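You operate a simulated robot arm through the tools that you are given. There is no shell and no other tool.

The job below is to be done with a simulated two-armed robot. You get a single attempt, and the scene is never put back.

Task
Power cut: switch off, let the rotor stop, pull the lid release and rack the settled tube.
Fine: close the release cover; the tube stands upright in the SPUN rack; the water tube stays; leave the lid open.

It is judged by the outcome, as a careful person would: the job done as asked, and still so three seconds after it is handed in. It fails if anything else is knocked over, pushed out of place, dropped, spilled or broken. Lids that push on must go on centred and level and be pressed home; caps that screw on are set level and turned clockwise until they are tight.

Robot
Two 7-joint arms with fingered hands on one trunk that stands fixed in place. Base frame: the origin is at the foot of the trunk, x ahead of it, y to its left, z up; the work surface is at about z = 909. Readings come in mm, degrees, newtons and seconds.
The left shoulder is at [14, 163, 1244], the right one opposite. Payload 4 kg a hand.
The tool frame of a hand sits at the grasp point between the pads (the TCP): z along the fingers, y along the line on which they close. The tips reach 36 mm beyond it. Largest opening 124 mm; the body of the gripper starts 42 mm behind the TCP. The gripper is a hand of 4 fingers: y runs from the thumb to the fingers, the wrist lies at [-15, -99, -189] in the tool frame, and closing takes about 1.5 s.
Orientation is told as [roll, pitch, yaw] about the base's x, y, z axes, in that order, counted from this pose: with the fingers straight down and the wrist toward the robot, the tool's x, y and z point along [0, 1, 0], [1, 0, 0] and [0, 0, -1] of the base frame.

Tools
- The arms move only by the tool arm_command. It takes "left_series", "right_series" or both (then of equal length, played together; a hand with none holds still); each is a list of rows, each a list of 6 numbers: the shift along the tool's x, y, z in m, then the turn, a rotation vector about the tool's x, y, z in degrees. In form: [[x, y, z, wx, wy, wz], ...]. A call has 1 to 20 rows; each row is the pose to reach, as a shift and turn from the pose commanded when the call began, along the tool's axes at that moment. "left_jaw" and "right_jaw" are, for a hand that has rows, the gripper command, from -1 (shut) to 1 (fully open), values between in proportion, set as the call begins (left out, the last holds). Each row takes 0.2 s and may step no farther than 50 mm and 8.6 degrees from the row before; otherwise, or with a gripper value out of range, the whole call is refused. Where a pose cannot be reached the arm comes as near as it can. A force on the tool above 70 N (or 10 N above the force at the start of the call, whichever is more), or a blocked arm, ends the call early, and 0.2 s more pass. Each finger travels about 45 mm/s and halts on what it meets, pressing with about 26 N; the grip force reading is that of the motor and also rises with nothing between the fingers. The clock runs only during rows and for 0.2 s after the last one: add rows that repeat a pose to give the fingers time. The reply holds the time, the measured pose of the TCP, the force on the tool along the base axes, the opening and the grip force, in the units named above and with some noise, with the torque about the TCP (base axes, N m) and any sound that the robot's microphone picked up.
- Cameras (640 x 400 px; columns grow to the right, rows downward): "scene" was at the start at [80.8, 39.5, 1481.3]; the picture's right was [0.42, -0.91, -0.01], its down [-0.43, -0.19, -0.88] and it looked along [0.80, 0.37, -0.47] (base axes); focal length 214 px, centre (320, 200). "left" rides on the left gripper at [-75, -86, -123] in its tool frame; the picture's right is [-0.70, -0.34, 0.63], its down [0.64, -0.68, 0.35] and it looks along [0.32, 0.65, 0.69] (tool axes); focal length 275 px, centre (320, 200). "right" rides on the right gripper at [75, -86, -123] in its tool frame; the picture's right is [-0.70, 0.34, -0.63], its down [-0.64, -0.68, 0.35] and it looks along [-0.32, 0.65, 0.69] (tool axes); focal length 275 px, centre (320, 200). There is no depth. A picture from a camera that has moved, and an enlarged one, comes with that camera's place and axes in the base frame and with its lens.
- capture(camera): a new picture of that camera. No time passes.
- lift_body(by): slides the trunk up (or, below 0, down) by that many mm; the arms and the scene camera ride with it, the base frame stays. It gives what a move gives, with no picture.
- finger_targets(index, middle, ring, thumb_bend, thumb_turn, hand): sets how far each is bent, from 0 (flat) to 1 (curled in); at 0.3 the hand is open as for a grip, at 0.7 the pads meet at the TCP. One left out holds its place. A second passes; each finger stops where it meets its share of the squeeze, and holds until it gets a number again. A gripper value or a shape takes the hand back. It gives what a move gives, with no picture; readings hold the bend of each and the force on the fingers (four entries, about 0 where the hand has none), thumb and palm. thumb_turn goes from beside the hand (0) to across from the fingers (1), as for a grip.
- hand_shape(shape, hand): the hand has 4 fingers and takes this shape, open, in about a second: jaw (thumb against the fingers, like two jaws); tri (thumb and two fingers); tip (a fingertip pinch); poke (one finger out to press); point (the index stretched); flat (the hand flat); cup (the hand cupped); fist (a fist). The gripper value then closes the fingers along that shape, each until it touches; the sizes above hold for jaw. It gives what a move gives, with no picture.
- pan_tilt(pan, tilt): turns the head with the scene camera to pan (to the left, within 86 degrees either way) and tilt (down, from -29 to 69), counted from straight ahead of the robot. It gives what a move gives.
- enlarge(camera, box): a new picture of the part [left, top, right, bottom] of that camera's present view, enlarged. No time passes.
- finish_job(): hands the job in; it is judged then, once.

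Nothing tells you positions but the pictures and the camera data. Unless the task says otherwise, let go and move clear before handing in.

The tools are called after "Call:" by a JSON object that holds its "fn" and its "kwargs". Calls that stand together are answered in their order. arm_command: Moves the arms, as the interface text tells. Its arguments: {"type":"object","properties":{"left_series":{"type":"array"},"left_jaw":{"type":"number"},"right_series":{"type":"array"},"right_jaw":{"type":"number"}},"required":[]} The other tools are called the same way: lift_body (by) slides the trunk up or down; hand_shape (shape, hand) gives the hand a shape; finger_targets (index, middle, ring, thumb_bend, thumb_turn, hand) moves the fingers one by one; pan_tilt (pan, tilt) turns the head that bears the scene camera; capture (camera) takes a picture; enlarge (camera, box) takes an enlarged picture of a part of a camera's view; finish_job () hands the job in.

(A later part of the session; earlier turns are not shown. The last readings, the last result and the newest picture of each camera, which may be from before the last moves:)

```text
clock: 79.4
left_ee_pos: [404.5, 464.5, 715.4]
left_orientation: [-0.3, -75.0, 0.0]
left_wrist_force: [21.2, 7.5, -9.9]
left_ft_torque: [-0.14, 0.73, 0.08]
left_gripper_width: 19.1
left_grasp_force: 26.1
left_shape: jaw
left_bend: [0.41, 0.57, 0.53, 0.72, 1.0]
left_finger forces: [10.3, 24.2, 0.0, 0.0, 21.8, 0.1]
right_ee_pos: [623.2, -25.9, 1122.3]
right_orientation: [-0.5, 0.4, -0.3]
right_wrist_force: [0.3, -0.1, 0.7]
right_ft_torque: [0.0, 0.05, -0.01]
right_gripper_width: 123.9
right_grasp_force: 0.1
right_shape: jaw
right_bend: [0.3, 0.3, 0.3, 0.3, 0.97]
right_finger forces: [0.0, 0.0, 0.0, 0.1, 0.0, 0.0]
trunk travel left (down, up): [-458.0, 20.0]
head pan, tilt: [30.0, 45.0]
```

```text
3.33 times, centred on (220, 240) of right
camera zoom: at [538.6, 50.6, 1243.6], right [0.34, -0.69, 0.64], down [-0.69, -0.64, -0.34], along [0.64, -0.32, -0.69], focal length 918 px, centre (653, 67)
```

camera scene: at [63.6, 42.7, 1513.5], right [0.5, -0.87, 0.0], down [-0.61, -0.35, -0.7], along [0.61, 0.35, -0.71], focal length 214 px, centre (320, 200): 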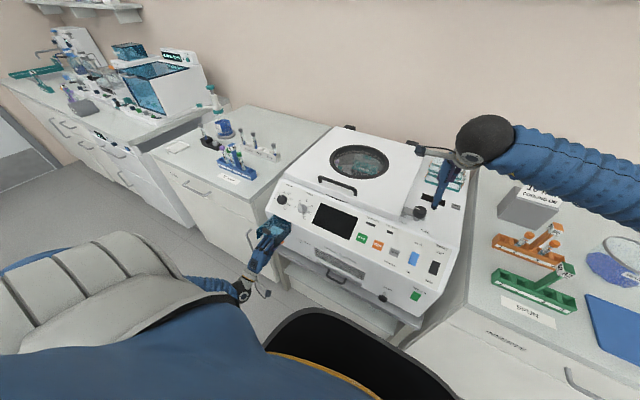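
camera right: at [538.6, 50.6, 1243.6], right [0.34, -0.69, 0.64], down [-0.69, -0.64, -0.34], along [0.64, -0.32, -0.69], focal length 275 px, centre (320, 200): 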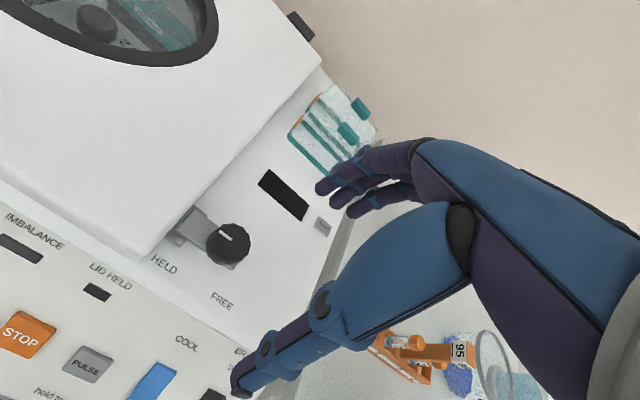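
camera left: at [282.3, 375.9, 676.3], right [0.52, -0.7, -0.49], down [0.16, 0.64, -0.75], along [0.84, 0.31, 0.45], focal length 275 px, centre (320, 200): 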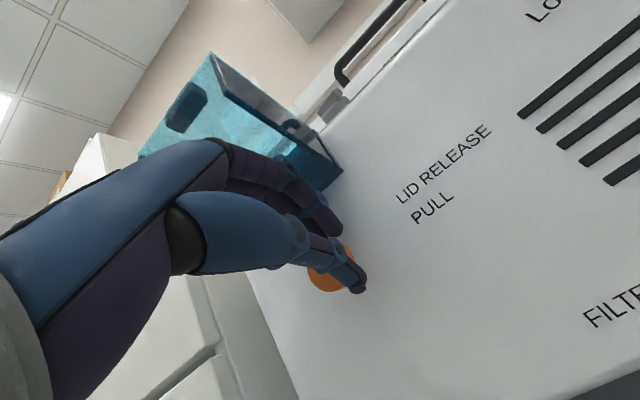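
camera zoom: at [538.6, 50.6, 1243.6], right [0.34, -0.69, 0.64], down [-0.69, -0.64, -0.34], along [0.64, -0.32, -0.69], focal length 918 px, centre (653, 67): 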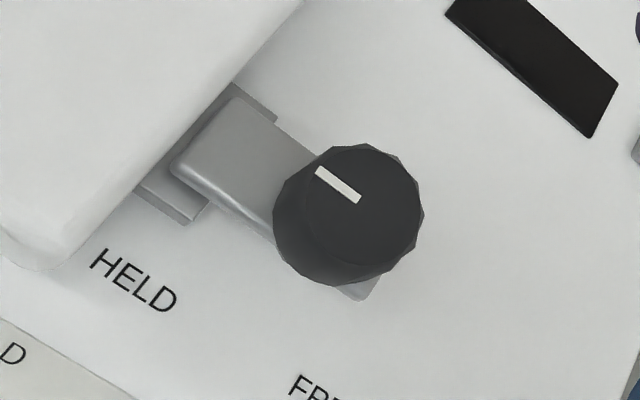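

The lever's bar overlaps a keeper on the lid; knob centre ≈[666,-8], top z≈957. I'll lower the right hand over it with a partly closed grip.

Call:
{"fn": "arm_command", "kwargs": {"right_series": [[0.004, 0.015, 0.03, 0, 0, 0], [0.008, 0.03, 0.06, 0, 0, 0], [0.011, 0.042, 0.09, 0, 0, 0], [0.011, 0.043, 0.11, 0, 0, 0], [0.011, 0.043, 0.12, 0, 0, 0]], "right_jaw": 0.2}}

Call:
{"fn": "capture", "kwargs": {"camera": "right"}}

Call:
{"fn": "enlarge", "kwargs": {"camera": "scene", "box": [370, 140, 482, 240]}}

```text
clock: 80.6
left_ee_pos: [405.0, 466.2, 715.5]
left_orientation: [-0.3, -75.1, 0.1]
left_wrist_force: [21.1, 6.8, -9.7]
left_ft_torque: [-0.1, 0.68, 0.01]
left_gripper_width: 19.0
left_grasp_force: 26.3
left_shape: jaw
left_bend: [0.41, 0.57, 0.53, 0.72, 1.0]
left_finger forces: [10.2, 24.3, 0.0, 0.1, 22.0, 0.0]
right_ee_pos: [665.5, -16.1, 1000.3]
right_orientation: [-0.4, 0.6, -0.3]
right_wrist_force: [-0.1, 0.1, -0.7]
right_ft_torque: [0.02, -0.02, 0.01]
right_gripper_width: 74.6
right_grasp_force: 0.1
right_shape: jaw
right_bend: [0.38, 0.42, 0.4, 0.53, 0.99]
right_finger forces: [0.0, 0.0, 0.0, 0.0, 0.0, 0.0]
trunk travel left (down, up): [-458.0, 20.0]
head pan, tilt: [30.0, 45.0]
```

```text
taken
camera right: at [581.0, 59.7, 1122.8], right [0.34, -0.69, 0.64], down [-0.69, -0.64, -0.34], along [0.64, -0.32, -0.7], focal length 275 px, centre (320, 200)
```

right: 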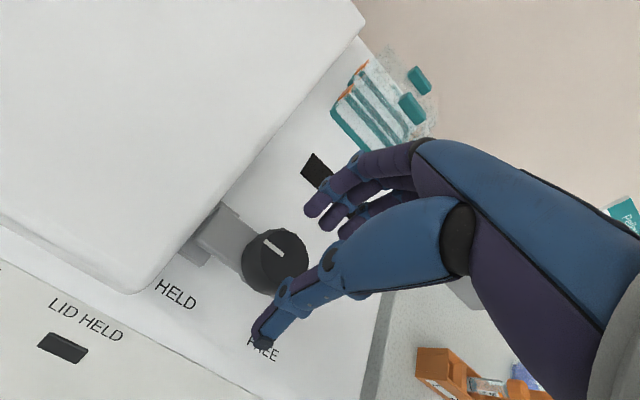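

```text
4.00 times, centred on (426, 190) of scene
camera zoom: at [63.4, 42.8, 1513.6], right [0.5, -0.87, 0.0], down [-0.61, -0.35, -0.7], along [0.61, 0.35, -0.71], focal length 858 px, centre (-104, 240)
```

zoom: 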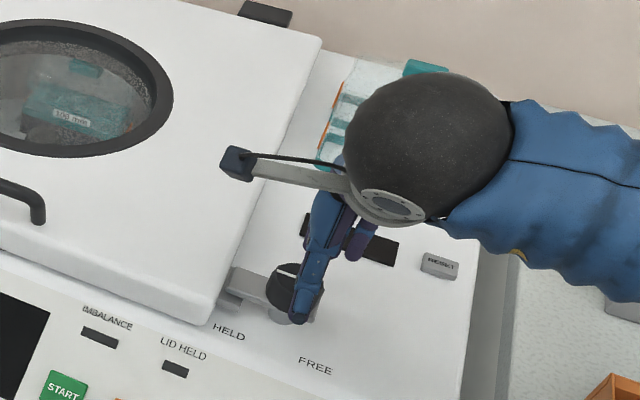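

Call:
{"fn": "enlarge", "kwargs": {"camera": "right", "box": [200, 180, 360, 360]}}

Call:
{"fn": "pan_tilt", "kwargs": {"pan": 0, "tilt": 40}}

Call:
{"fn": "enlarge", "kwargs": {"camera": "scene", "box": [270, 120, 382, 220]}}

```text
2.22 times, centred on (280, 270) of right
camera zoom: at [581.0, 59.7, 1122.8], right [0.34, -0.69, 0.64], down [-0.69, -0.64, -0.34], along [0.64, -0.32, -0.7], focal length 612 px, centre (409, 44)
```

zoom: 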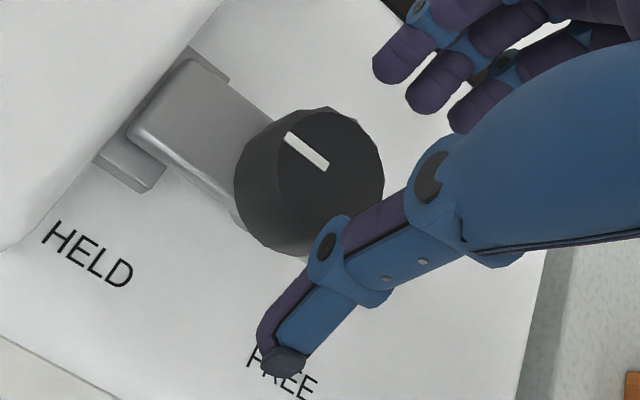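

```text
clock: 81.6
left_ee_pos: [404.3, 464.8, 716.4]
left_orientation: [-0.3, -75.0, 0.0]
left_wrist_force: [21.7, 5.7, -9.3]
left_ft_torque: [-0.1, 0.68, 0.04]
left_gripper_width: 19.2
left_grasp_force: 25.8
left_shape: jaw
left_bend: [0.41, 0.57, 0.53, 0.72, 1.0]
left_finger forces: [10.2, 24.1, 0.1, 0.1, 21.9, 0.1]
right_ee_pos: [665.2, -18.2, 1001.0]
right_orientation: [-0.5, 0.3, -0.4]
right_wrist_force: [0.6, 0.3, -0.5]
right_ft_torque: [0.0, -0.01, 0.03]
right_gripper_width: 74.9
right_grasp_force: 0.0
right_shape: jaw
right_bend: [0.38, 0.42, 0.4, 0.53, 0.99]
right_finger forces: [0.0, 0.0, 0.0, 0.1, 0.0, 0.1]
trunk travel left (down, up): [-458.0, 20.0]
head pan, tilt: [0.0, 40.0]
```

```text
4.00 times, centred on (326, 170) of scene
camera zoom: at [77.9, 2.3, 1520.8], right [0.0, -1.0, 0.0], down [-0.65, 0.0, -0.76], along [0.76, 0.0, -0.65], focal length 858 px, centre (296, 320)
```

zoom: 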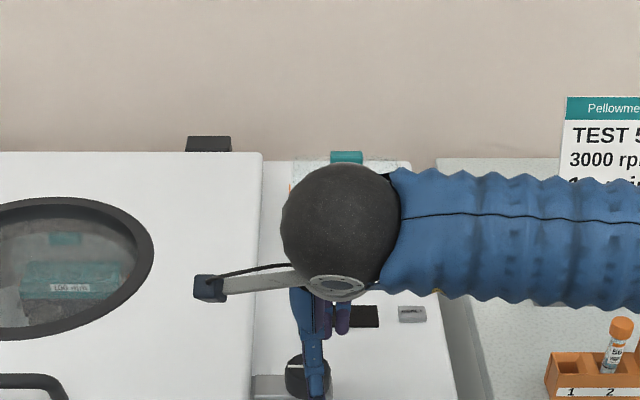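

Knob sits at about tool [4, 6, 45], close to where the grip balances. Lowering 26 mm and closing on it.

Call:
{"fn": "arm_command", "kwargs": {"right_series": [[-0.002, 0, 0.013, 0, 0, 0], [-0.003, 0, 0.026, 0, 0, 0]]}}

Call:
{"fn": "arm_command", "kwargs": {"right_series": [[0, 0, 0, 0, 0, 0], [0, 0, 0, 0, 0, 0], [0, 0, 0, 0, 0, 0], [0, 0, 0, 0, 0, 0], [0, 0, 0, 0, 0, 0]], "right_jaw": -1}}

Call:
{"fn": "capture", "kwargs": {"camera": "right"}}

```text
clock: 82.2
left_ee_pos: [404.0, 466.0, 714.9]
left_orientation: [-0.4, -75.0, 0.1]
left_wrist_force: [20.5, 6.4, -9.9]
left_ft_torque: [-0.14, 0.72, 0.01]
left_gripper_width: 19.2
left_grasp_force: 26.0
left_shape: jaw
left_bend: [0.41, 0.57, 0.53, 0.72, 1.0]
left_finger forces: [10.0, 24.2, 0.0, 0.0, 21.8, 0.0]
right_ee_pos: [665.2, -19.9, 975.8]
right_orientation: [-0.2, 0.4, -0.3]
right_wrist_force: [-0.5, -0.9, 0.1]
right_ft_torque: [0.0, 0.01, 0.01]
right_gripper_width: 75.1
right_grasp_force: 0.1
right_shape: jaw
right_bend: [0.38, 0.42, 0.4, 0.53, 0.99]
right_finger forces: [0.0, 0.0, 0.0, 0.1, 0.6, 0.0]
trunk travel left (down, up): [-458.0, 20.0]
head pan, tilt: [0.0, 40.0]
```

```text
clock: 83.4
left_ee_pos: [404.0, 465.1, 714.6]
left_orientation: [-0.3, -75.0, 0.0]
left_wrist_force: [24.1, 6.6, -11.9]
left_ft_torque: [-0.13, 0.79, 0.04]
left_gripper_width: 19.4
left_grasp_force: 26.2
left_shape: jaw
left_bend: [0.41, 0.57, 0.53, 0.72, 1.0]
left_finger forces: [9.2, 25.5, 0.1, 0.0, 21.9, 0.0]
right_ee_pos: [663.7, -20.5, 974.9]
right_orientation: [-0.3, 0.6, -0.3]
right_wrist_force: [-11.4, -1.1, 0.0]
right_ft_torque: [0.01, -0.15, 0.14]
right_gripper_width: 63.0
right_grasp_force: 26.1
right_shape: jaw
right_bend: [0.5, 0.56, 0.56, 0.54, 1.0]
right_finger forces: [10.6, 4.0, 0.0, 0.0, 26.5, 0.0]
trunk travel left (down, up): [-458.0, 20.0]
head pan, tilt: [0.0, 40.0]
```

```text
taken
camera right: at [578.9, 56.7, 1097.2], right [0.34, -0.69, 0.64], down [-0.69, -0.64, -0.34], along [0.64, -0.32, -0.7], focal length 275 px, centre (320, 200)
```

right: 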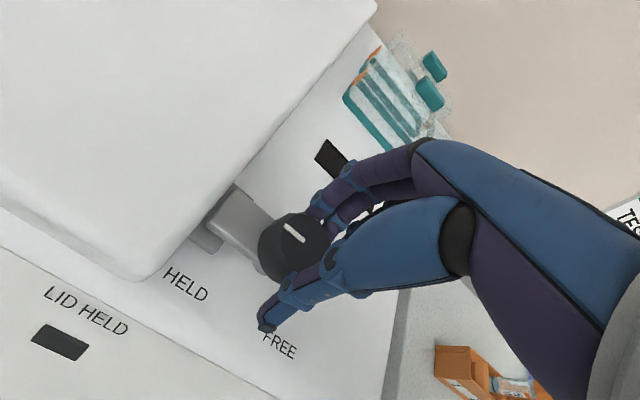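

Knob gripped (thumb 26, index 11 N). Turning it counter-clockwise (toward FREE), first ~24° to feel the resistance.

Call:
{"fn": "arm_command", "kwargs": {"right_series": [[-0.001, 0.001, 0, 0, 0, -8], [-0.002, 0.002, 0, 0, 0, -16], [-0.0027, 0.0033, 0, 0, 0, -24]]}}

Call:
{"fn": "enlarge", "kwargs": {"camera": "right", "box": [180, 160, 400, 350]}}

Call:
{"fn": "enlarge", "kwargs": {"camera": "scene", "box": [270, 150, 382, 250]}}

```text
clock: 84.2
left_ee_pos: [404.9, 465.6, 715.5]
left_orientation: [-0.4, -74.9, 0.2]
left_wrist_force: [23.4, 5.1, -10.0]
left_ft_torque: [-0.09, 0.73, -0.04]
left_gripper_width: 19.1
left_grasp_force: 26.2
left_shape: jaw
left_bend: [0.41, 0.57, 0.53, 0.72, 1.0]
left_finger forces: [9.9, 24.8, 0.1, 0.1, 21.4, 0.1]
right_ee_pos: [667.6, -24.0, 975.6]
right_orientation: [-0.1, 0.4, 23.8]
right_wrist_force: [-9.6, 4.5, -2.4]
right_ft_torque: [0.19, -0.23, 0.07]
right_gripper_width: 63.5
right_grasp_force: 26.2
right_shape: jaw
right_bend: [0.49, 0.56, 0.56, 0.54, 0.98]
right_finger forces: [11.1, 4.4, 0.0, 0.0, 21.6, 0.0]
trunk travel left (down, up): [-458.0, 20.0]
head pan, tilt: [0.0, 40.0]
```

```text
2.11 times, centred on (290, 255) of right
camera zoom: at [559.6, 13.2, 1097.8], right [0.59, -0.5, 0.63], down [-0.37, -0.87, -0.34], along [0.72, -0.03, -0.7], focal length 580 px, centre (383, 84)
```

zoom: 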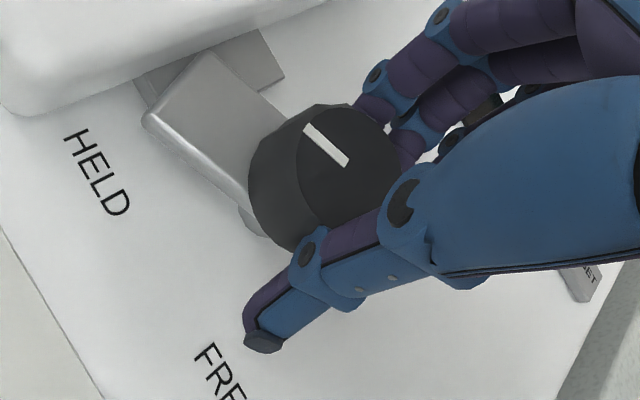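

```text
4.00 times, centred on (326, 200) of scene
camera zoom: at [77.6, 2.4, 1520.8], right [0.0, -1.0, 0.0], down [-0.64, 0.0, -0.76], along [0.76, 0.0, -0.64], focal length 858 px, centre (296, 200)
```

zoom: 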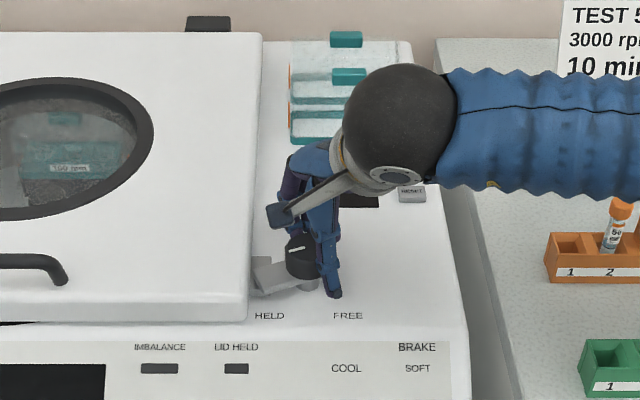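

The bar is turning off the keeper with little torque. Continuing to about 90°.

Call:
{"fn": "arm_command", "kwargs": {"right_series": [[-0.001, 0.001, 0, 0, 0, -8], [-0.002, 0.0021, 0, 0, 0, -16], [-0.0027, 0.0033, 0, 0, 0, -24], [-0.0033, 0.0047, 0, 0, 0, -32], [-0.0036, 0.006, 0, 0, 0, -40], [-0.0038, 0.0075, 0, 0, 0, -48], [-0.0038, 0.0089, 0, 0, 0, -56], [-0.0035, 0.0103, 0, 0, 0, -64]]}}

Call:
{"fn": "enlarge", "kwargs": {"camera": "right", "box": [180, 160, 400, 350]}}

Call:
{"fn": "enlarge", "kwargs": {"camera": "scene", "box": [270, 150, 382, 250]}}

```text
clock: 86.0
left_ee_pos: [405.3, 464.5, 715.3]
left_orientation: [-0.2, -74.8, -0.1]
left_wrist_force: [13.2, 8.3, -5.0]
left_ft_torque: [-0.13, 0.48, 0.1]
left_gripper_width: 19.5
left_grasp_force: 26.3
left_shape: jaw
left_bend: [0.4, 0.56, 0.53, 0.72, 1.0]
left_finger forces: [11.4, 22.4, 0.0, 0.0, 22.6, 0.0]
right_ee_pos: [676.6, -25.4, 973.3]
right_orientation: [0.3, 0.7, 63.6]
right_wrist_force: [4.7, 0.2, -25.7]
right_ft_torque: [-0.27, -0.2, -0.09]
right_gripper_width: 46.7
right_grasp_force: 25.8
right_shape: jaw
right_bend: [0.48, 0.56, 0.56, 0.57, 1.0]
right_finger forces: [19.9, 4.3, 0.0, 0.0, 13.1, 0.1]
right hand out of reach, approached as far as the arm can: row 6, 7, 8
trunk travel left (down, up): [-458.0, 20.0]
head pan, tilt: [0.0, 40.0]
```

```text
2.11 times, centred on (290, 255) of right
camera zoom: at [571.9, -67.1, 1096.2], right [0.78, 0.0, 0.63], down [0.27, -0.9, -0.34], along [0.56, 0.44, -0.7], focal length 580 px, centre (383, 84)
```

zoom: 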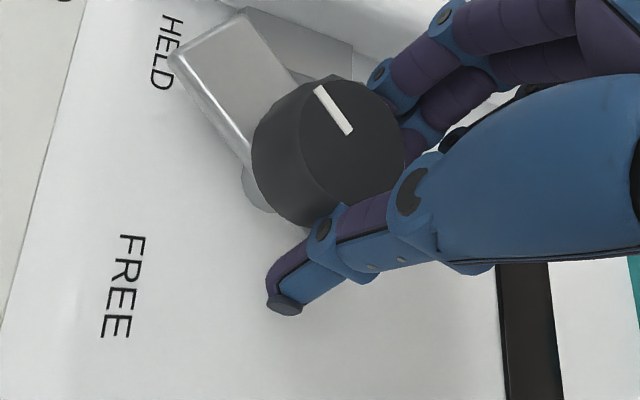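

```text
4.00 times, centred on (326, 200) of scene
camera zoom: at [79.8, 1.8, 1520.6], right [0.0, -1.0, 0.0], down [-0.65, 0.0, -0.76], along [0.76, 0.0, -0.65], focal length 858 px, centre (296, 200)
```

zoom: 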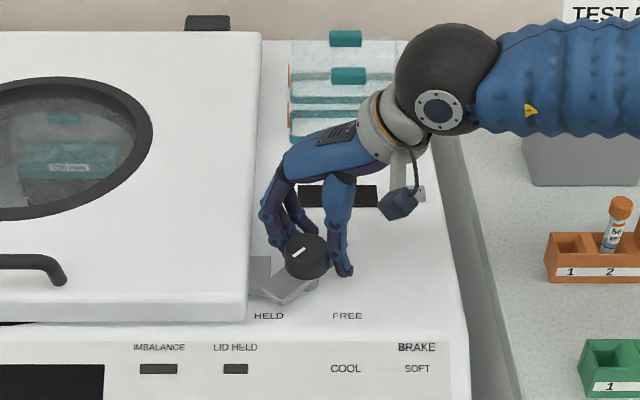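

Wrist limit at 64°; the bar has swung partway. I'll let go, rise, rewind the wrist to −20° and re-grip for another turn.

Call:
{"fn": "arm_command", "kwargs": {"right_series": [[0, 0, 0, 0, 0, 0], [0, 0, 0, 0, 0, 0], [0, 0, 0, 0, 0, 0], [0, 0, -0.02, 0, 0, 0], [0, 0, -0.045, 0, 0, 0]], "right_jaw": 0.3}}

Call:
{"fn": "arm_command", "kwargs": {"right_series": [[0.002, 0, 0, 0, 0, 8.4], [0.004, 0, 0, 0, 0, 16.8], [0.006, 0, 0, 0, 0, 25.2], [0.008, 0, 0, 0, 0, 33.6], [0.01, 0, 0, 0, 0, 42], [0.012, 0, 0, 0, 0, 50.4], [0.014, 0, 0, 0, 0, 58.8], [0.016, 0, 0, 0, 0, 67.2], [0.0164, 0.0008, 0, 0, 0, 75.6], [0.0164, 0.0008, 0, 0, 0, 84]]}}

Call:
{"fn": "capture", "kwargs": {"camera": "right"}}

Call:
{"fn": "enlarge", "kwargs": {"camera": "scene", "box": [270, 150, 382, 250]}}

```text
clock: 87.2
left_ee_pos: [404.4, 464.3, 714.9]
left_orientation: [-0.4, -75.0, 0.3]
left_wrist_force: [20.5, 5.8, -12.3]
left_ft_torque: [-0.14, 0.73, 0.0]
left_gripper_width: 19.5
left_grasp_force: 25.8
left_shape: jaw
left_bend: [0.4, 0.57, 0.53, 0.72, 1.0]
left_finger forces: [9.7, 24.5, 0.0, 0.1, 22.7, 0.0]
right_ee_pos: [675.5, -23.6, 1020.4]
right_orientation: [0.2, 0.6, 63.7]
right_wrist_force: [-0.5, -0.5, 0.1]
right_ft_torque: [-0.02, -0.01, 0.01]
right_gripper_width: 80.6
right_grasp_force: 0.0
right_shape: jaw
right_bend: [0.36, 0.4, 0.38, 0.52, 0.99]
right_finger forces: [0.1, 0.1, 0.0, 0.1, 0.0, 0.1]
trunk travel left (down, up): [-458.0, 20.0]
head pan, tilt: [0.0, 40.0]
```

```text
clock: 89.4
left_ee_pos: [404.6, 465.4, 717.3]
left_orientation: [-0.4, -75.1, 0.2]
left_wrist_force: [19.8, 6.7, -10.2]
left_ft_torque: [-0.15, 0.63, 0.07]
left_gripper_width: 19.5
left_grasp_force: 26.1
left_shape: jaw
left_bend: [0.4, 0.57, 0.53, 0.72, 1.0]
left_finger forces: [10.0, 24.2, 0.1, 0.0, 22.9, 0.1]
right_ee_pos: [661.4, -16.6, 1021.1]
right_orientation: [-0.5, 0.3, -20.5]
right_wrist_force: [0.1, -0.1, -0.6]
right_ft_torque: [0.02, 0.03, -0.04]
right_gripper_width: 80.4
right_grasp_force: 0.1
right_shape: jaw
right_bend: [0.36, 0.4, 0.38, 0.52, 0.99]
right_finger forces: [0.1, 0.0, 0.0, 0.0, 0.1, 0.1]
trunk travel left (down, up): [-458.0, 20.0]
head pan, tilt: [0.0, 40.0]
```

```text
taken
camera right: at [608.0, 86.2, 1142.0], right [0.08, -0.77, 0.64], down [-0.87, -0.37, -0.34], along [0.49, -0.53, -0.69], focal length 275 px, centre (320, 200)
```

right: 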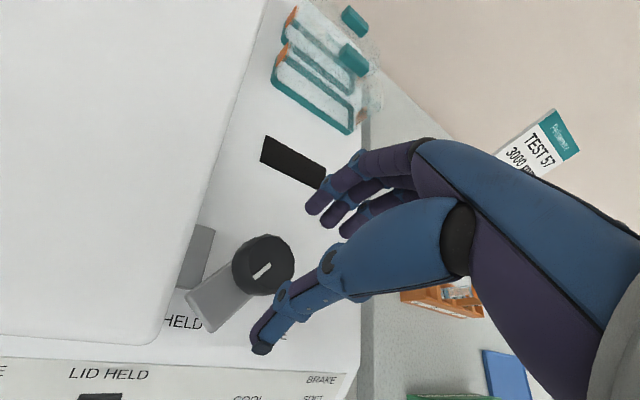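

```text
4.00 times, centred on (326, 200) of scene
camera zoom: at [77.8, 2.8, 1520.9], right [0.0, -1.0, 0.0], down [-0.65, 0.0, -0.76], along [0.76, 0.0, -0.65], focal length 858 px, centre (296, 200)
```

zoom: 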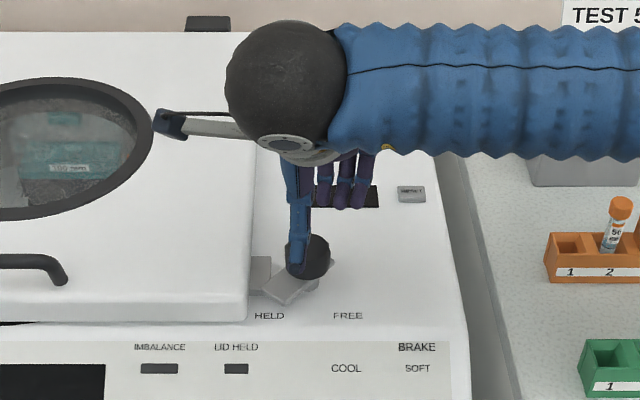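

The keeper is mostly uncovered. Lowering, gripping again, and turning further toward FREE.

Call:
{"fn": "arm_command", "kwargs": {"right_series": [[0, -0.002, 0.024, 0, 0, 0], [0, -0.003, 0.047, 0, 0, 0]]}}

Call:
{"fn": "arm_command", "kwargs": {"right_series": [[0, 0, 0, 0, 0, 0], [0, 0, 0, 0, 0, 0], [0, 0, 0, 0, 0, 0], [0, 0, 0, 0, 0, 0], [0, 0, 0, 0, 0, 0]], "right_jaw": -1}}

Call:
{"fn": "arm_command", "kwargs": {"right_series": [[-0.001, 0.001, 0, 0, 0, -8], [-0.002, 0.0021, 0, 0, 0, -16], [-0.0027, 0.0033, 0, 0, 0, -24], [-0.0033, 0.0047, 0, 0, 0, -32], [-0.0036, 0.006, 0, 0, 0, -40], [-0.0038, 0.0075, 0, 0, 0, -48], [-0.0038, 0.0089, 0, 0, 0, -56], [-0.0035, 0.0103, 0, 0, 0, -64]]}}

Call:
{"fn": "capture", "kwargs": {"camera": "right"}}

Call:
{"fn": "enlarge", "kwargs": {"camera": "scene", "box": [270, 150, 382, 250]}}

```text
clock: 90.0
left_ee_pos: [404.8, 465.3, 715.8]
left_orientation: [-0.3, -75.0, 0.1]
left_wrist_force: [18.9, 7.9, -11.2]
left_ft_torque: [-0.16, 0.68, 0.07]
left_gripper_width: 19.2
left_grasp_force: 25.6
left_shape: jaw
left_bend: [0.4, 0.57, 0.53, 0.72, 1.0]
left_finger forces: [9.9, 24.5, 0.1, 0.1, 23.0, 0.0]
right_ee_pos: [658.2, -14.0, 972.5]
right_orientation: [-0.6, 0.3, -20.4]
right_wrist_force: [0.5, -0.6, 0.1]
right_ft_torque: [0.05, 0.01, 0.0]
right_gripper_width: 80.3
right_grasp_force: 0.0
right_shape: jaw
right_bend: [0.36, 0.4, 0.38, 0.52, 0.99]
right_finger forces: [0.0, 0.0, 0.1, 0.0, 0.0, 0.1]
trunk travel left (down, up): [-458.0, 20.0]
head pan, tilt: [0.0, 40.0]
```

```text
clock: 91.2
left_ee_pos: [404.7, 464.8, 716.0]
left_orientation: [-0.3, -75.0, 0.1]
left_wrist_force: [21.9, 7.5, -11.8]
left_ft_torque: [-0.11, 0.75, 0.09]
left_gripper_width: 19.4
left_grasp_force: 26.0
left_shape: jaw
left_bend: [0.4, 0.57, 0.53, 0.72, 1.0]
left_finger forces: [9.2, 25.2, 0.0, 0.0, 23.0, 0.1]
right_ee_pos: [657.8, -14.7, 971.2]
right_orientation: [-0.5, 0.3, -20.4]
right_wrist_force: [-5.5, -3.5, 1.2]
right_ft_torque: [-0.33, -0.19, 0.02]
right_gripper_width: 55.5
right_grasp_force: 25.6
right_shape: jaw
right_bend: [0.44, 0.52, 0.54, 0.56, 1.0]
right_finger forces: [14.3, 8.7, 0.0, 0.0, 27.7, 0.0]
trunk travel left (down, up): [-458.0, 20.0]
head pan, tilt: [0.0, 40.0]
```

```text
clock: 93.0
left_ee_pos: [405.0, 465.2, 714.6]
left_orientation: [-0.1, -75.1, -0.2]
left_wrist_force: [15.1, 11.2, -10.6]
left_ft_torque: [-0.15, 0.65, 0.16]
left_gripper_width: 19.1
left_grasp_force: 25.3
left_shape: jaw
left_bend: [0.4, 0.57, 0.53, 0.72, 1.0]
left_finger forces: [9.8, 23.9, 0.0, 0.0, 24.2, 0.1]
right_ee_pos: [668.3, -23.1, 973.0]
right_orientation: [-0.1, 0.5, 43.6]
right_wrist_force: [8.4, -15.4, -2.4]
right_ft_torque: [-0.21, -0.85, -0.88]
right_gripper_width: 53.3
right_grasp_force: 26.0
right_shape: jaw
right_bend: [0.44, 0.55, 0.54, 0.57, 0.96]
right_finger forces: [27.3, 9.1, 0.0, 0.0, 25.0, 0.0]
trunk travel left (down, up): [-458.0, 20.0]
head pan, tilt: [0.0, 40.0]
```

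```text
taken
camera right: at [555.0, -27.2, 1095.8], right [0.73, -0.27, 0.63], down [-0.05, -0.94, -0.34], along [0.68, 0.21, -0.7], focal length 275 px, centre (320, 200)
```

right: 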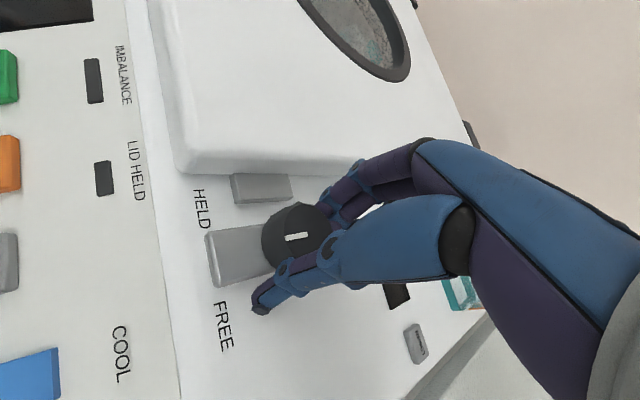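

```text
4.00 times, centred on (326, 200) of scene
camera zoom: at [78.4, 0.9, 1520.8], right [0.0, -1.0, 0.0], down [-0.65, 0.0, -0.76], along [0.76, 0.0, -0.65], focal length 858 px, centre (296, 200)
```

zoom: 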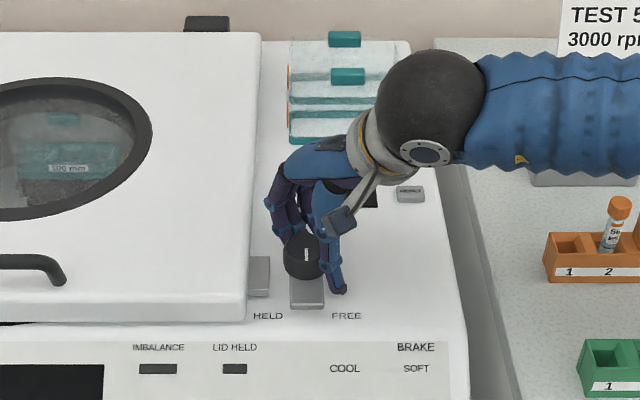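

The lever bar now points straight at the robot, at its FREE stop. I'll release it with the right hand, rise, and go look at the lid handle, keeping the release pulled with the left.

Call:
{"fn": "arm_command", "kwargs": {"right_series": [[0, 0, 0, 0, 0, 0], [0, 0, 0, 0, 0, 0], [0, 0, 0, 0, 0, 0], [0, 0, -0.03, 0, 0, 0], [0, 0, -0.07, 0, 0, 0], [0, 0, -0.11, 0, 0, 0], [0, 0, -0.15, 0, 0, 0]], "right_jaw": 0.5}}

Call:
{"fn": "arm_command", "kwargs": {"right_series": [[0.02, 0.028, 0, 0, 0, 8], [0.05, 0.05, 0, 0, 0, 16], [0.08, 0.075, 0, 0, 0, 24], [0.11, 0.1, 0, 0, 0, 32], [0.14, 0.125, 0, 0, 0, 40], [0.165, 0.145, 0, 0, 0, 44], [0.18, 0.155, 0, 0, 0, 44]]}}

Call:
{"fn": "capture", "kwargs": {"camera": "right"}}

Call:
{"fn": "capture", "kwargs": {"camera": "scene"}}

```text
clock: 94.6
left_ee_pos: [404.6, 465.1, 716.0]
left_orientation: [-0.4, -75.0, 0.2]
left_wrist_force: [19.4, 6.8, -10.1]
left_ft_torque: [-0.1, 0.66, 0.02]
left_gripper_width: 19.1
left_grasp_force: 26.3
left_shape: jaw
left_bend: [0.4, 0.56, 0.53, 0.72, 1.0]
left_finger forces: [9.8, 24.3, 0.0, 0.0, 22.8, 0.0]
right_ee_pos: [669.0, -21.4, 1124.3]
right_orientation: [0.0, 0.6, 43.7]
right_wrist_force: [-0.4, 0.1, 0.3]
right_ft_torque: [0.01, 0.0, -0.02]
right_gripper_width: 93.0
right_grasp_force: 0.0
right_shape: jaw
right_bend: [0.33, 0.36, 0.35, 0.0, 0.99]
right_finger forces: [0.0, 0.0, 0.1, 0.0, 0.1, 0.0]
trunk travel left (down, up): [-458.0, 20.0]
head pan, tilt: [0.0, 40.0]
```

```text
clock: 96.2
left_ee_pos: [404.3, 466.0, 715.7]
left_orientation: [-0.4, -75.0, 0.2]
left_wrist_force: [16.9, 6.5, -8.0]
left_ft_torque: [-0.11, 0.57, 0.03]
left_gripper_width: 19.2
left_grasp_force: 26.1
left_shape: jaw
left_bend: [0.4, 0.56, 0.53, 0.72, 1.0]
left_finger forces: [10.8, 24.2, 0.0, 0.0, 22.5, 0.0]
right_ee_pos: [656.0, 217.7, 1122.8]
right_orientation: [-0.5, 0.5, -0.4]
right_wrist_force: [0.0, 1.0, -0.2]
right_ft_torque: [0.02, -0.02, 0.01]
right_gripper_width: 93.0
right_grasp_force: 0.1
right_shape: jaw
right_bend: [0.33, 0.36, 0.35, 0.0, 0.99]
right_finger forces: [0.0, 0.0, 0.1, 0.0, 0.1, 0.1]
trunk travel left (down, up): [-458.0, 20.0]
head pan, tilt: [0.0, 40.0]
```

```text
taken
camera right: at [571.2, 294.3, 1244.7], right [0.34, -0.69, 0.64], down [-0.69, -0.64, -0.34], along [0.64, -0.32, -0.69], focal length 275 px, centre (320, 200)
```

right: 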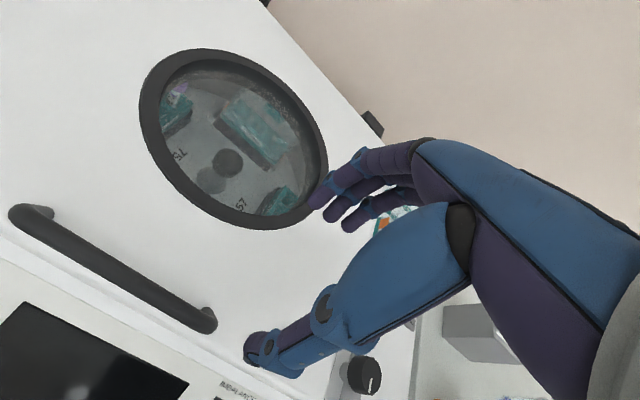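

```text
taken
camera scene: at [77.6, 2.6, 1520.9], right [0.0, -1.0, 0.0], down [-0.64, 0.0, -0.76], along [0.76, 0.0, -0.64], focal length 214 px, centre (320, 200)
```

scene: 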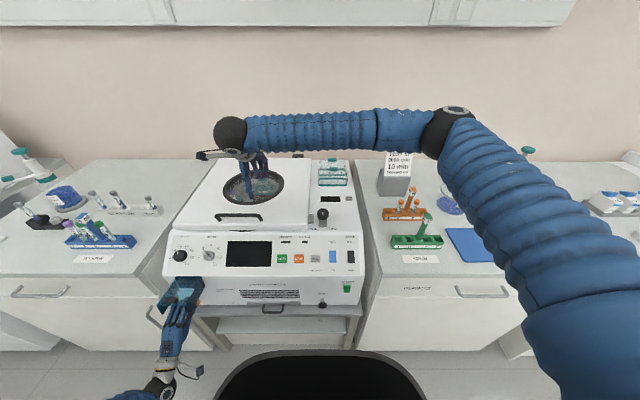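

Call:
{"fn": "enlarge", "kwargs": {"camera": "right", "box": [0, 180, 240, 360]}}

Call:
{"fn": "enlarge", "kwargs": {"camera": "scene", "box": [190, 180, 290, 260]}}

```text
2.22 times, centred on (120, 270) of right
camera zoom: at [571.2, 294.3, 1244.7], right [0.34, -0.69, 0.64], down [-0.69, -0.64, -0.34], along [0.64, -0.32, -0.69], focal length 612 px, centre (764, 44)
```

zoom: 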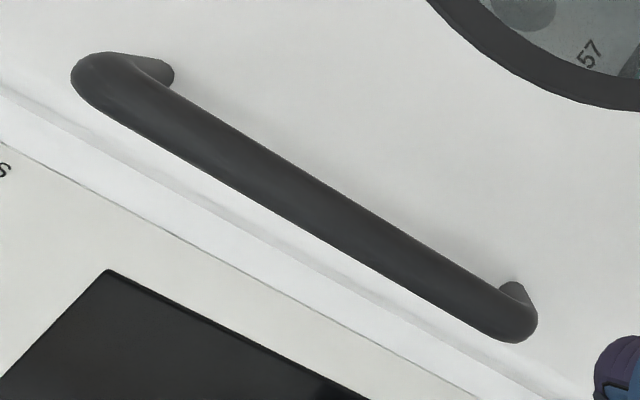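

```text
5.00 times, centred on (240, 220) of scene
camera zoom: at [77.6, 2.6, 1520.9], right [0.0, -1.0, 0.0], down [-0.64, 0.0, -0.76], along [0.76, 0.0, -0.64], focal length 1072 px, centre (720, 100)
```

zoom: 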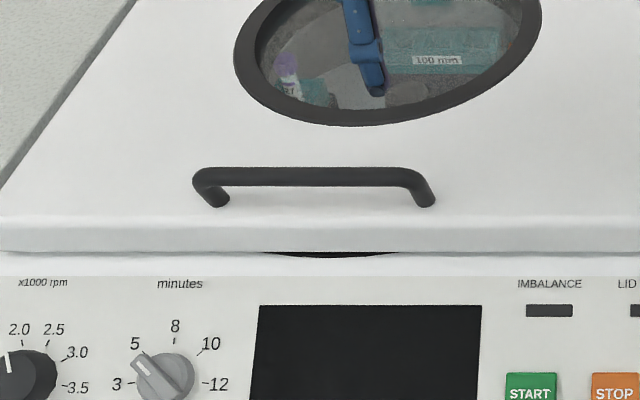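

Handle bar: x≈612, z≈1003, y from 219 to 363. I'll bring the right hand over it and grip around the bar.

Call:
{"fn": "arm_command", "kwargs": {"right_series": [[0.03, -0.022, 0.0, 0, 0, 0], [0.065, -0.047, 0.01, 0, 0, 0], [0.065, -0.047, 0.045, 0, 0, 0], [0.065, -0.047, 0.08, 0, 0, 0], [0.065, -0.047, 0.105, 0, 0, 0], [0.065, -0.047, 0.105, 0, 0, 0]], "right_jaw": 0.5}}

Call:
{"fn": "capture", "kwargs": {"camera": "right"}}

Call:
{"fn": "enlarge", "kwargs": {"camera": "scene", "box": [190, 160, 290, 240]}}

```text
clock: 97.6
left_ee_pos: [404.1, 466.2, 715.6]
left_orientation: [-0.4, -75.0, 0.1]
left_wrist_force: [19.5, 5.6, -8.2]
left_ft_torque: [-0.07, 0.6, -0.01]
left_gripper_width: 19.3
left_grasp_force: 26.2
left_shape: jaw
left_bend: [0.4, 0.56, 0.53, 0.72, 1.0]
left_finger forces: [10.7, 24.1, 0.1, 0.1, 22.1, 0.0]
right_ee_pos: [608.4, 281.3, 1016.7]
right_orientation: [-0.3, 0.3, -0.5]
right_wrist_force: [-0.3, 0.2, 0.2]
right_ft_torque: [0.0, -0.01, 0.0]
right_gripper_width: 92.9
right_grasp_force: 0.1
right_shape: jaw
right_bend: [0.33, 0.36, 0.35, 0.0, 0.99]
right_finger forces: [0.0, 0.0, 0.1, 0.0, 0.0, 0.1]
trunk travel left (down, up): [-458.0, 20.0]
head pan, tilt: [0.0, 40.0]
```

```text
taken
camera right: at [523.4, 358.2, 1138.9], right [0.34, -0.69, 0.64], down [-0.69, -0.64, -0.34], along [0.64, -0.32, -0.69], focal length 275 px, centre (320, 200)
```

right: 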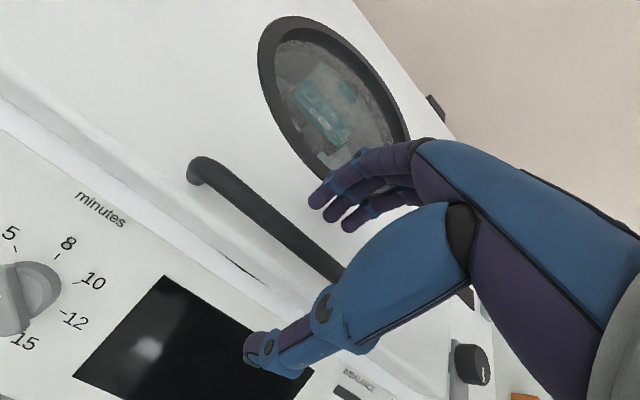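

```text
5.00 times, centred on (240, 200) of scene
camera zoom: at [77.4, 2.6, 1520.9], right [0.0, -1.0, 0.0], down [-0.64, 0.0, -0.76], along [0.76, 0.0, -0.64], focal length 1072 px, centre (720, 200)
```

zoom: 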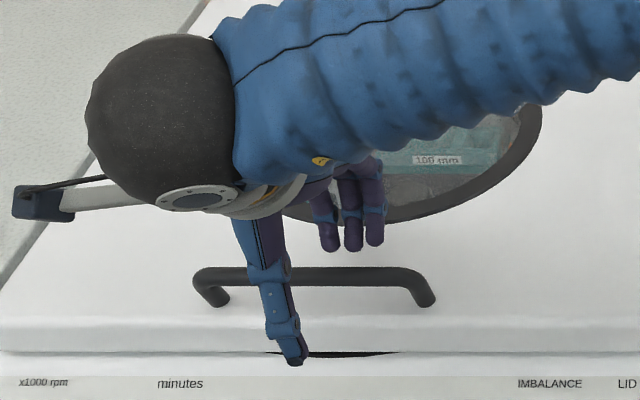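

Fingers are behind the bar and the thumb in front. Closing the grip.

Call:
{"fn": "arm_command", "kwargs": {"right_series": [[0, 0, 0.003, 0, 0, 0], [0, 0, 0.005, 0, 0, 0], [0, 0, 0.005, 0, 0, 0], [0, 0, 0.005, 0, 0, 0], [0, 0, 0.005, 0, 0, 0], [0, 0, 0.005, 0, 0, 0], [0, 0, 0.005, 0, 0, 0], [0, 0, 0.005, 0, 0, 0]], "right_jaw": -1}}

Call:
{"fn": "capture", "kwargs": {"camera": "right"}}

```text
clock: 99.4
left_ee_pos: [404.4, 465.5, 715.1]
left_orientation: [-0.3, -75.1, 0.1]
left_wrist_force: [19.8, 6.5, -9.7]
left_ft_torque: [-0.08, 0.63, 0.05]
left_gripper_width: 19.0
left_grasp_force: 25.9
left_shape: jaw
left_bend: [0.4, 0.56, 0.53, 0.72, 1.0]
left_finger forces: [10.3, 24.5, 0.1, 0.1, 22.4, 0.1]
right_ee_pos: [607.7, 280.5, 1010.7]
right_orientation: [-0.4, 0.6, -0.2]
right_wrist_force: [-6.1, -1.8, -2.6]
right_ft_torque: [-0.02, -0.01, 0.08]
right_gripper_width: 3.5
right_grasp_force: 26.1
right_shape: jaw
right_bend: [0.7, 0.7, 0.67, 0.66, 1.0]
right_finger forces: [15.1, 6.3, 2.7, 0.0, 31.5, 0.1]
trunk travel left (down, up): [-458.0, 20.0]
head pan, tilt: [0.0, 40.0]
```

```text
taken
camera right: at [522.8, 358.0, 1133.7], right [0.34, -0.69, 0.64], down [-0.69, -0.64, -0.34], along [0.64, -0.32, -0.69], focal length 275 px, centre (320, 200)
```

right: 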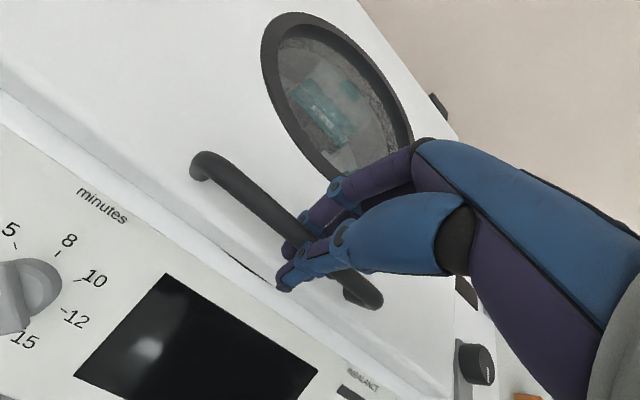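

Firm grip on the handle. Test lift of about 20 mm along the hinge arc.

Call:
{"fn": "arm_command", "kwargs": {"right_series": [[0, 0.001, -0.005, 0, 0, 0], [0, 0.0015, -0.01, 0, 0, 0], [0, 0.002, -0.015, 0, 0, 0], [0, 0.003, -0.02, 0, 0, 0]]}}

Call:
{"fn": "capture", "kwargs": {"camera": "scene"}}

Call:
{"fn": "enlarge", "kwargs": {"camera": "scene", "box": [150, 160, 350, 280]}}

```text
clock: 100.4
left_ee_pos: [403.6, 464.7, 716.0]
left_orientation: [-0.3, -75.1, 0.2]
left_wrist_force: [21.3, 6.5, -10.5]
left_ft_torque: [-0.14, 0.67, 0.09]
left_gripper_width: 19.0
left_grasp_force: 26.0
left_shape: jaw
left_bend: [0.4, 0.56, 0.53, 0.72, 1.0]
left_finger forces: [9.5, 25.4, 0.1, 0.0, 22.5, 0.0]
right_ee_pos: [610.9, 281.0, 1031.8]
right_orientation: [-0.3, 0.4, -0.3]
right_wrist_force: [-12.6, -3.4, -0.3]
right_ft_torque: [-0.02, 0.08, 0.07]
right_gripper_width: 3.4
right_grasp_force: 25.8
right_shape: jaw
right_bend: [0.7, 0.7, 0.68, 0.65, 1.0]
right_finger forces: [15.9, 7.2, 3.1, 0.1, 38.0, 0.1]
trunk travel left (down, up): [-458.0, 20.0]
head pan, tilt: [0.0, 40.0]
```

```text
taken
camera scene: at [76.8, 2.3, 1520.9], right [0.0, -1.0, 0.0], down [-0.64, 0.0, -0.76], along [0.76, 0.0, -0.64], focal length 214 px, centre (320, 200)
```

scene: 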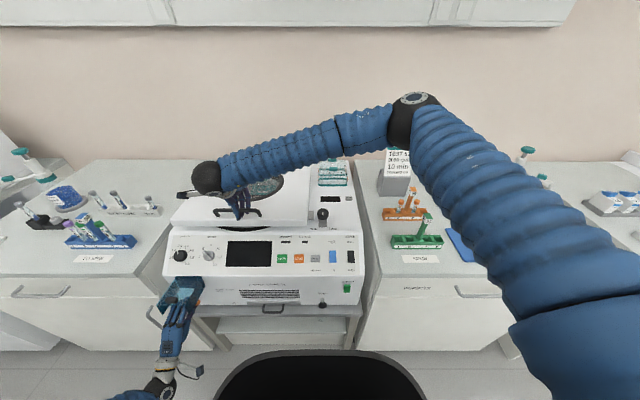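

```text
3.20 times, centred on (250, 220) of scene
camera zoom: at [76.8, 2.3, 1520.9], right [0.0, -1.0, 0.0], down [-0.64, 0.0, -0.76], along [0.76, 0.0, -0.64], focal length 686 px, centre (544, 136)
```

zoom: 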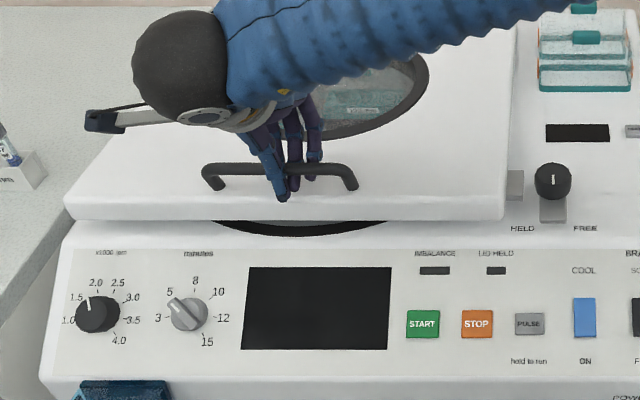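

The lid lifts freely with almost no load. Continuing along the arc to ~30°.

Call:
{"fn": "arm_command", "kwargs": {"right_series": [[0, 0.002, -0.019, 0, 0, 0], [0, 0.006, -0.038, 0, 0, 0], [0, 0.01, -0.057, 0, 0, 0], [0, 0.016, -0.076, 0, 0, 0], [0, 0.022, -0.095, 0, 0, 0], [0, 0.029, -0.113, 0, 0, 0], [0, 0.037, -0.131, 0, 0, 0], [0, 0.046, -0.149, 0, 0, 0], [0, 0.055, -0.166, 0, 0, 0], [0, 0.065, -0.183, 0, 0, 0], [0, 0.076, -0.199, 0, 0, 0]]}}

Call:
{"fn": "capture", "kwargs": {"camera": "scene"}}

Call:
{"fn": "capture", "kwargs": {"camera": "right"}}

```text
clock: 102.8
left_ee_pos: [404.2, 463.7, 715.7]
left_orientation: [-0.2, -75.1, 0.0]
left_wrist_force: [26.0, 8.1, -15.4]
left_ft_torque: [-0.14, 0.95, 0.08]
left_gripper_width: 19.4
left_grasp_force: 25.9
left_shape: jaw
left_bend: [0.41, 0.57, 0.53, 0.72, 1.0]
left_finger forces: [8.1, 27.2, 0.0, 0.1, 23.3, 0.0]
right_ee_pos: [686.9, 279.8, 1232.6]
right_orientation: [-0.3, 0.4, -0.3]
right_wrist_force: [-19.2, -6.1, 12.0]
right_ft_torque: [0.03, 0.43, 0.0]
right_gripper_width: 1.1
right_grasp_force: 26.2
right_shape: jaw
right_bend: [0.7, 0.7, 0.7, 0.66, 1.0]
right_finger forces: [23.2, 12.6, 6.0, 0.0, 58.3, 0.0]
trunk travel left (down, up): [-458.0, 20.0]
head pan, tilt: [0.0, 40.0]
```

```text
taken
camera scene: at [75.5, 1.8, 1521.0], right [0.0, -1.0, 0.0], down [-0.64, 0.0, -0.77], along [0.77, 0.0, -0.64], focal length 214 px, centre (320, 200)
```

scene: 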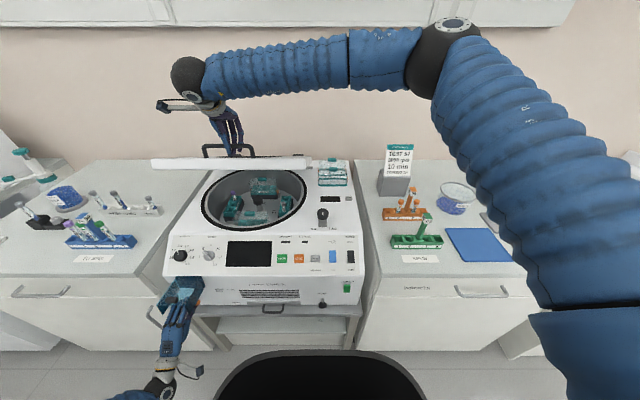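

```text
taken
camera right: at [602.6, 358.3, 1354.2], right [0.34, -0.69, 0.64], down [-0.69, -0.64, -0.34], along [0.64, -0.32, -0.69], focal length 275 px, centre (320, 200)
```

right: 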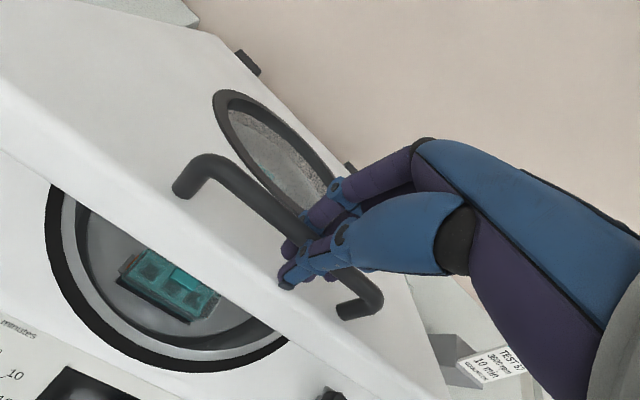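

Opening well; the rotor and buckets come into view. Continuing to ~50°, correcting the path slightly.

Call:
{"fn": "arm_command", "kwargs": {"right_series": [[0, 0.006, -0.016, 0, 0, 0], [0, 0.018, -0.0314, 0, 0, 0], [0, 0.03, -0.0462, 0, 0, 0], [0, 0.043, -0.06, 0, 0, 0], [0, 0.057, -0.074, 0, 0, 0], [0, 0.072, -0.087, 0, 0, 0], [0, 0.087, -0.0994, 0, 0, 0], [0, 0.103, -0.1114, 0, 0, 0]]}}

Call:
{"fn": "capture", "kwargs": {"camera": "scene"}}

Call:
{"fn": "capture", "kwargs": {"camera": "right"}}

```text
clock: 104.6
left_ee_pos: [402.8, 464.9, 717.1]
left_orientation: [-0.2, -75.0, 0.0]
left_wrist_force: [27.5, 10.6, -17.1]
left_ft_torque: [-0.19, 1.03, 0.13]
left_gripper_width: 19.1
left_grasp_force: 25.5
left_shape: jaw
left_bend: [0.41, 0.57, 0.53, 0.72, 1.0]
left_finger forces: [7.7, 27.9, 0.0, 0.0, 23.1, 0.1]
right_ee_pos: [789.9, 281.8, 1343.9]
right_orientation: [-0.3, 0.3, -0.3]
right_wrist_force: [-16.9, -9.0, 19.7]
right_ft_torque: [0.02, 0.51, -0.02]
right_gripper_width: 0.0
right_grasp_force: 25.5
right_shape: jaw
right_bend: [0.7, 0.7, 0.7, 0.68, 1.0]
right_finger forces: [29.1, 15.9, 8.4, 0.0, 69.0, 0.0]
trunk travel left (down, up): [-458.0, 20.0]
head pan, tilt: [0.0, 40.0]
```

```text
taken
camera scene: at [74.8, 1.5, 1521.1], right [0.0, -1.0, 0.0], down [-0.64, 0.0, -0.77], along [0.77, 0.0, -0.64], focal length 214 px, centre (320, 200)
```

scene: 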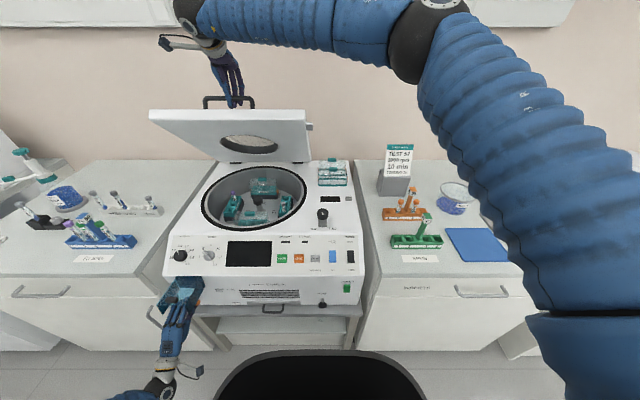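

```text
taken
camera right: at [704.8, 358.3, 1465.9], right [0.34, -0.69, 0.64], down [-0.69, -0.64, -0.34], along [0.64, -0.32, -0.69], focal length 275 px, centre (320, 200)
```

right: 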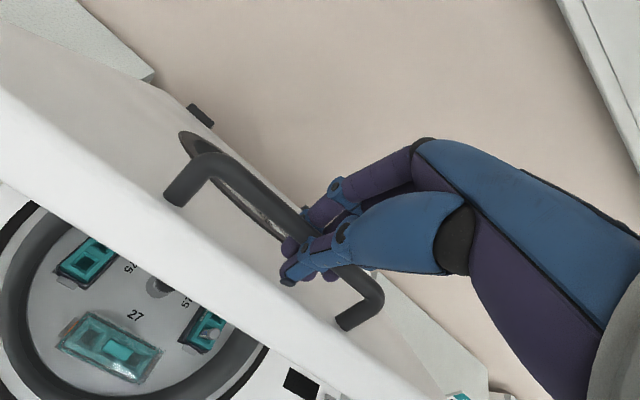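

Forces show the true arc is slightly larger; I'll shift outward and continue to ~65°.

Call:
{"fn": "arm_command", "kwargs": {"right_series": [[0, -0.004, -0.008, 0, 0, 0], [0, 0.013, -0.0194, 0, 0, 0], [0, 0.03, -0.03, 0, 0, 0], [0, 0.0476, -0.0396, 0, 0, 0], [0, 0.0656, -0.0485, 0, 0, 0], [0, 0.084, -0.0566, 0, 0, 0], [0, 0.1027, -0.064, 0, 0, 0]]}}

Call:
{"fn": "capture", "kwargs": {"camera": "scene"}}

```text
clock: 106.2
left_ee_pos: [404.2, 464.9, 717.2]
left_orientation: [-0.3, -75.0, 0.0]
left_wrist_force: [22.1, 9.0, -13.1]
left_ft_torque: [-0.16, 0.74, 0.15]
left_gripper_width: 19.5
left_grasp_force: 26.1
left_shape: jaw
left_bend: [0.41, 0.56, 0.53, 0.72, 1.0]
left_finger forces: [8.8, 25.7, 0.0, 0.1, 22.2, 0.0]
right_ee_pos: [894.3, 281.0, 1406.6]
right_orientation: [-0.3, 0.2, -0.4]
right_wrist_force: [-5.1, -6.8, 13.1]
right_ft_torque: [0.11, 0.38, -0.01]
right_gripper_width: 0.2
right_grasp_force: 25.6
right_shape: jaw
right_bend: [0.7, 0.7, 0.7, 0.75, 1.0]
right_finger forces: [30.7, 3.9, 9.5, 0.1, 59.1, 0.1]
trunk travel left (down, up): [-458.0, 20.0]
head pan, tilt: [0.0, 40.0]
```

```text
taken
camera scene: at [75.8, 1.9, 1521.1], right [0.0, -1.0, 0.0], down [-0.64, 0.0, -0.77], along [0.77, 0.0, -0.64], focal length 214 px, centre (320, 200)
```

scene: 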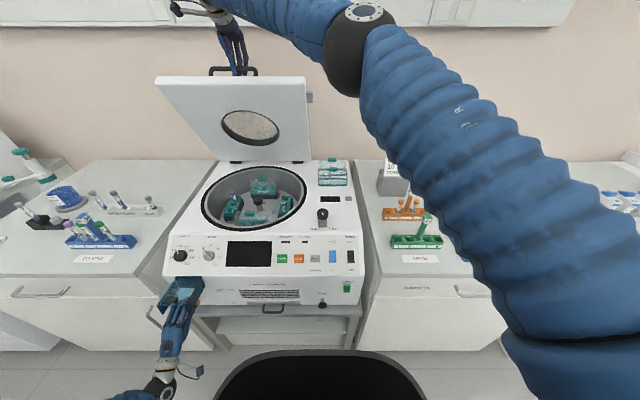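

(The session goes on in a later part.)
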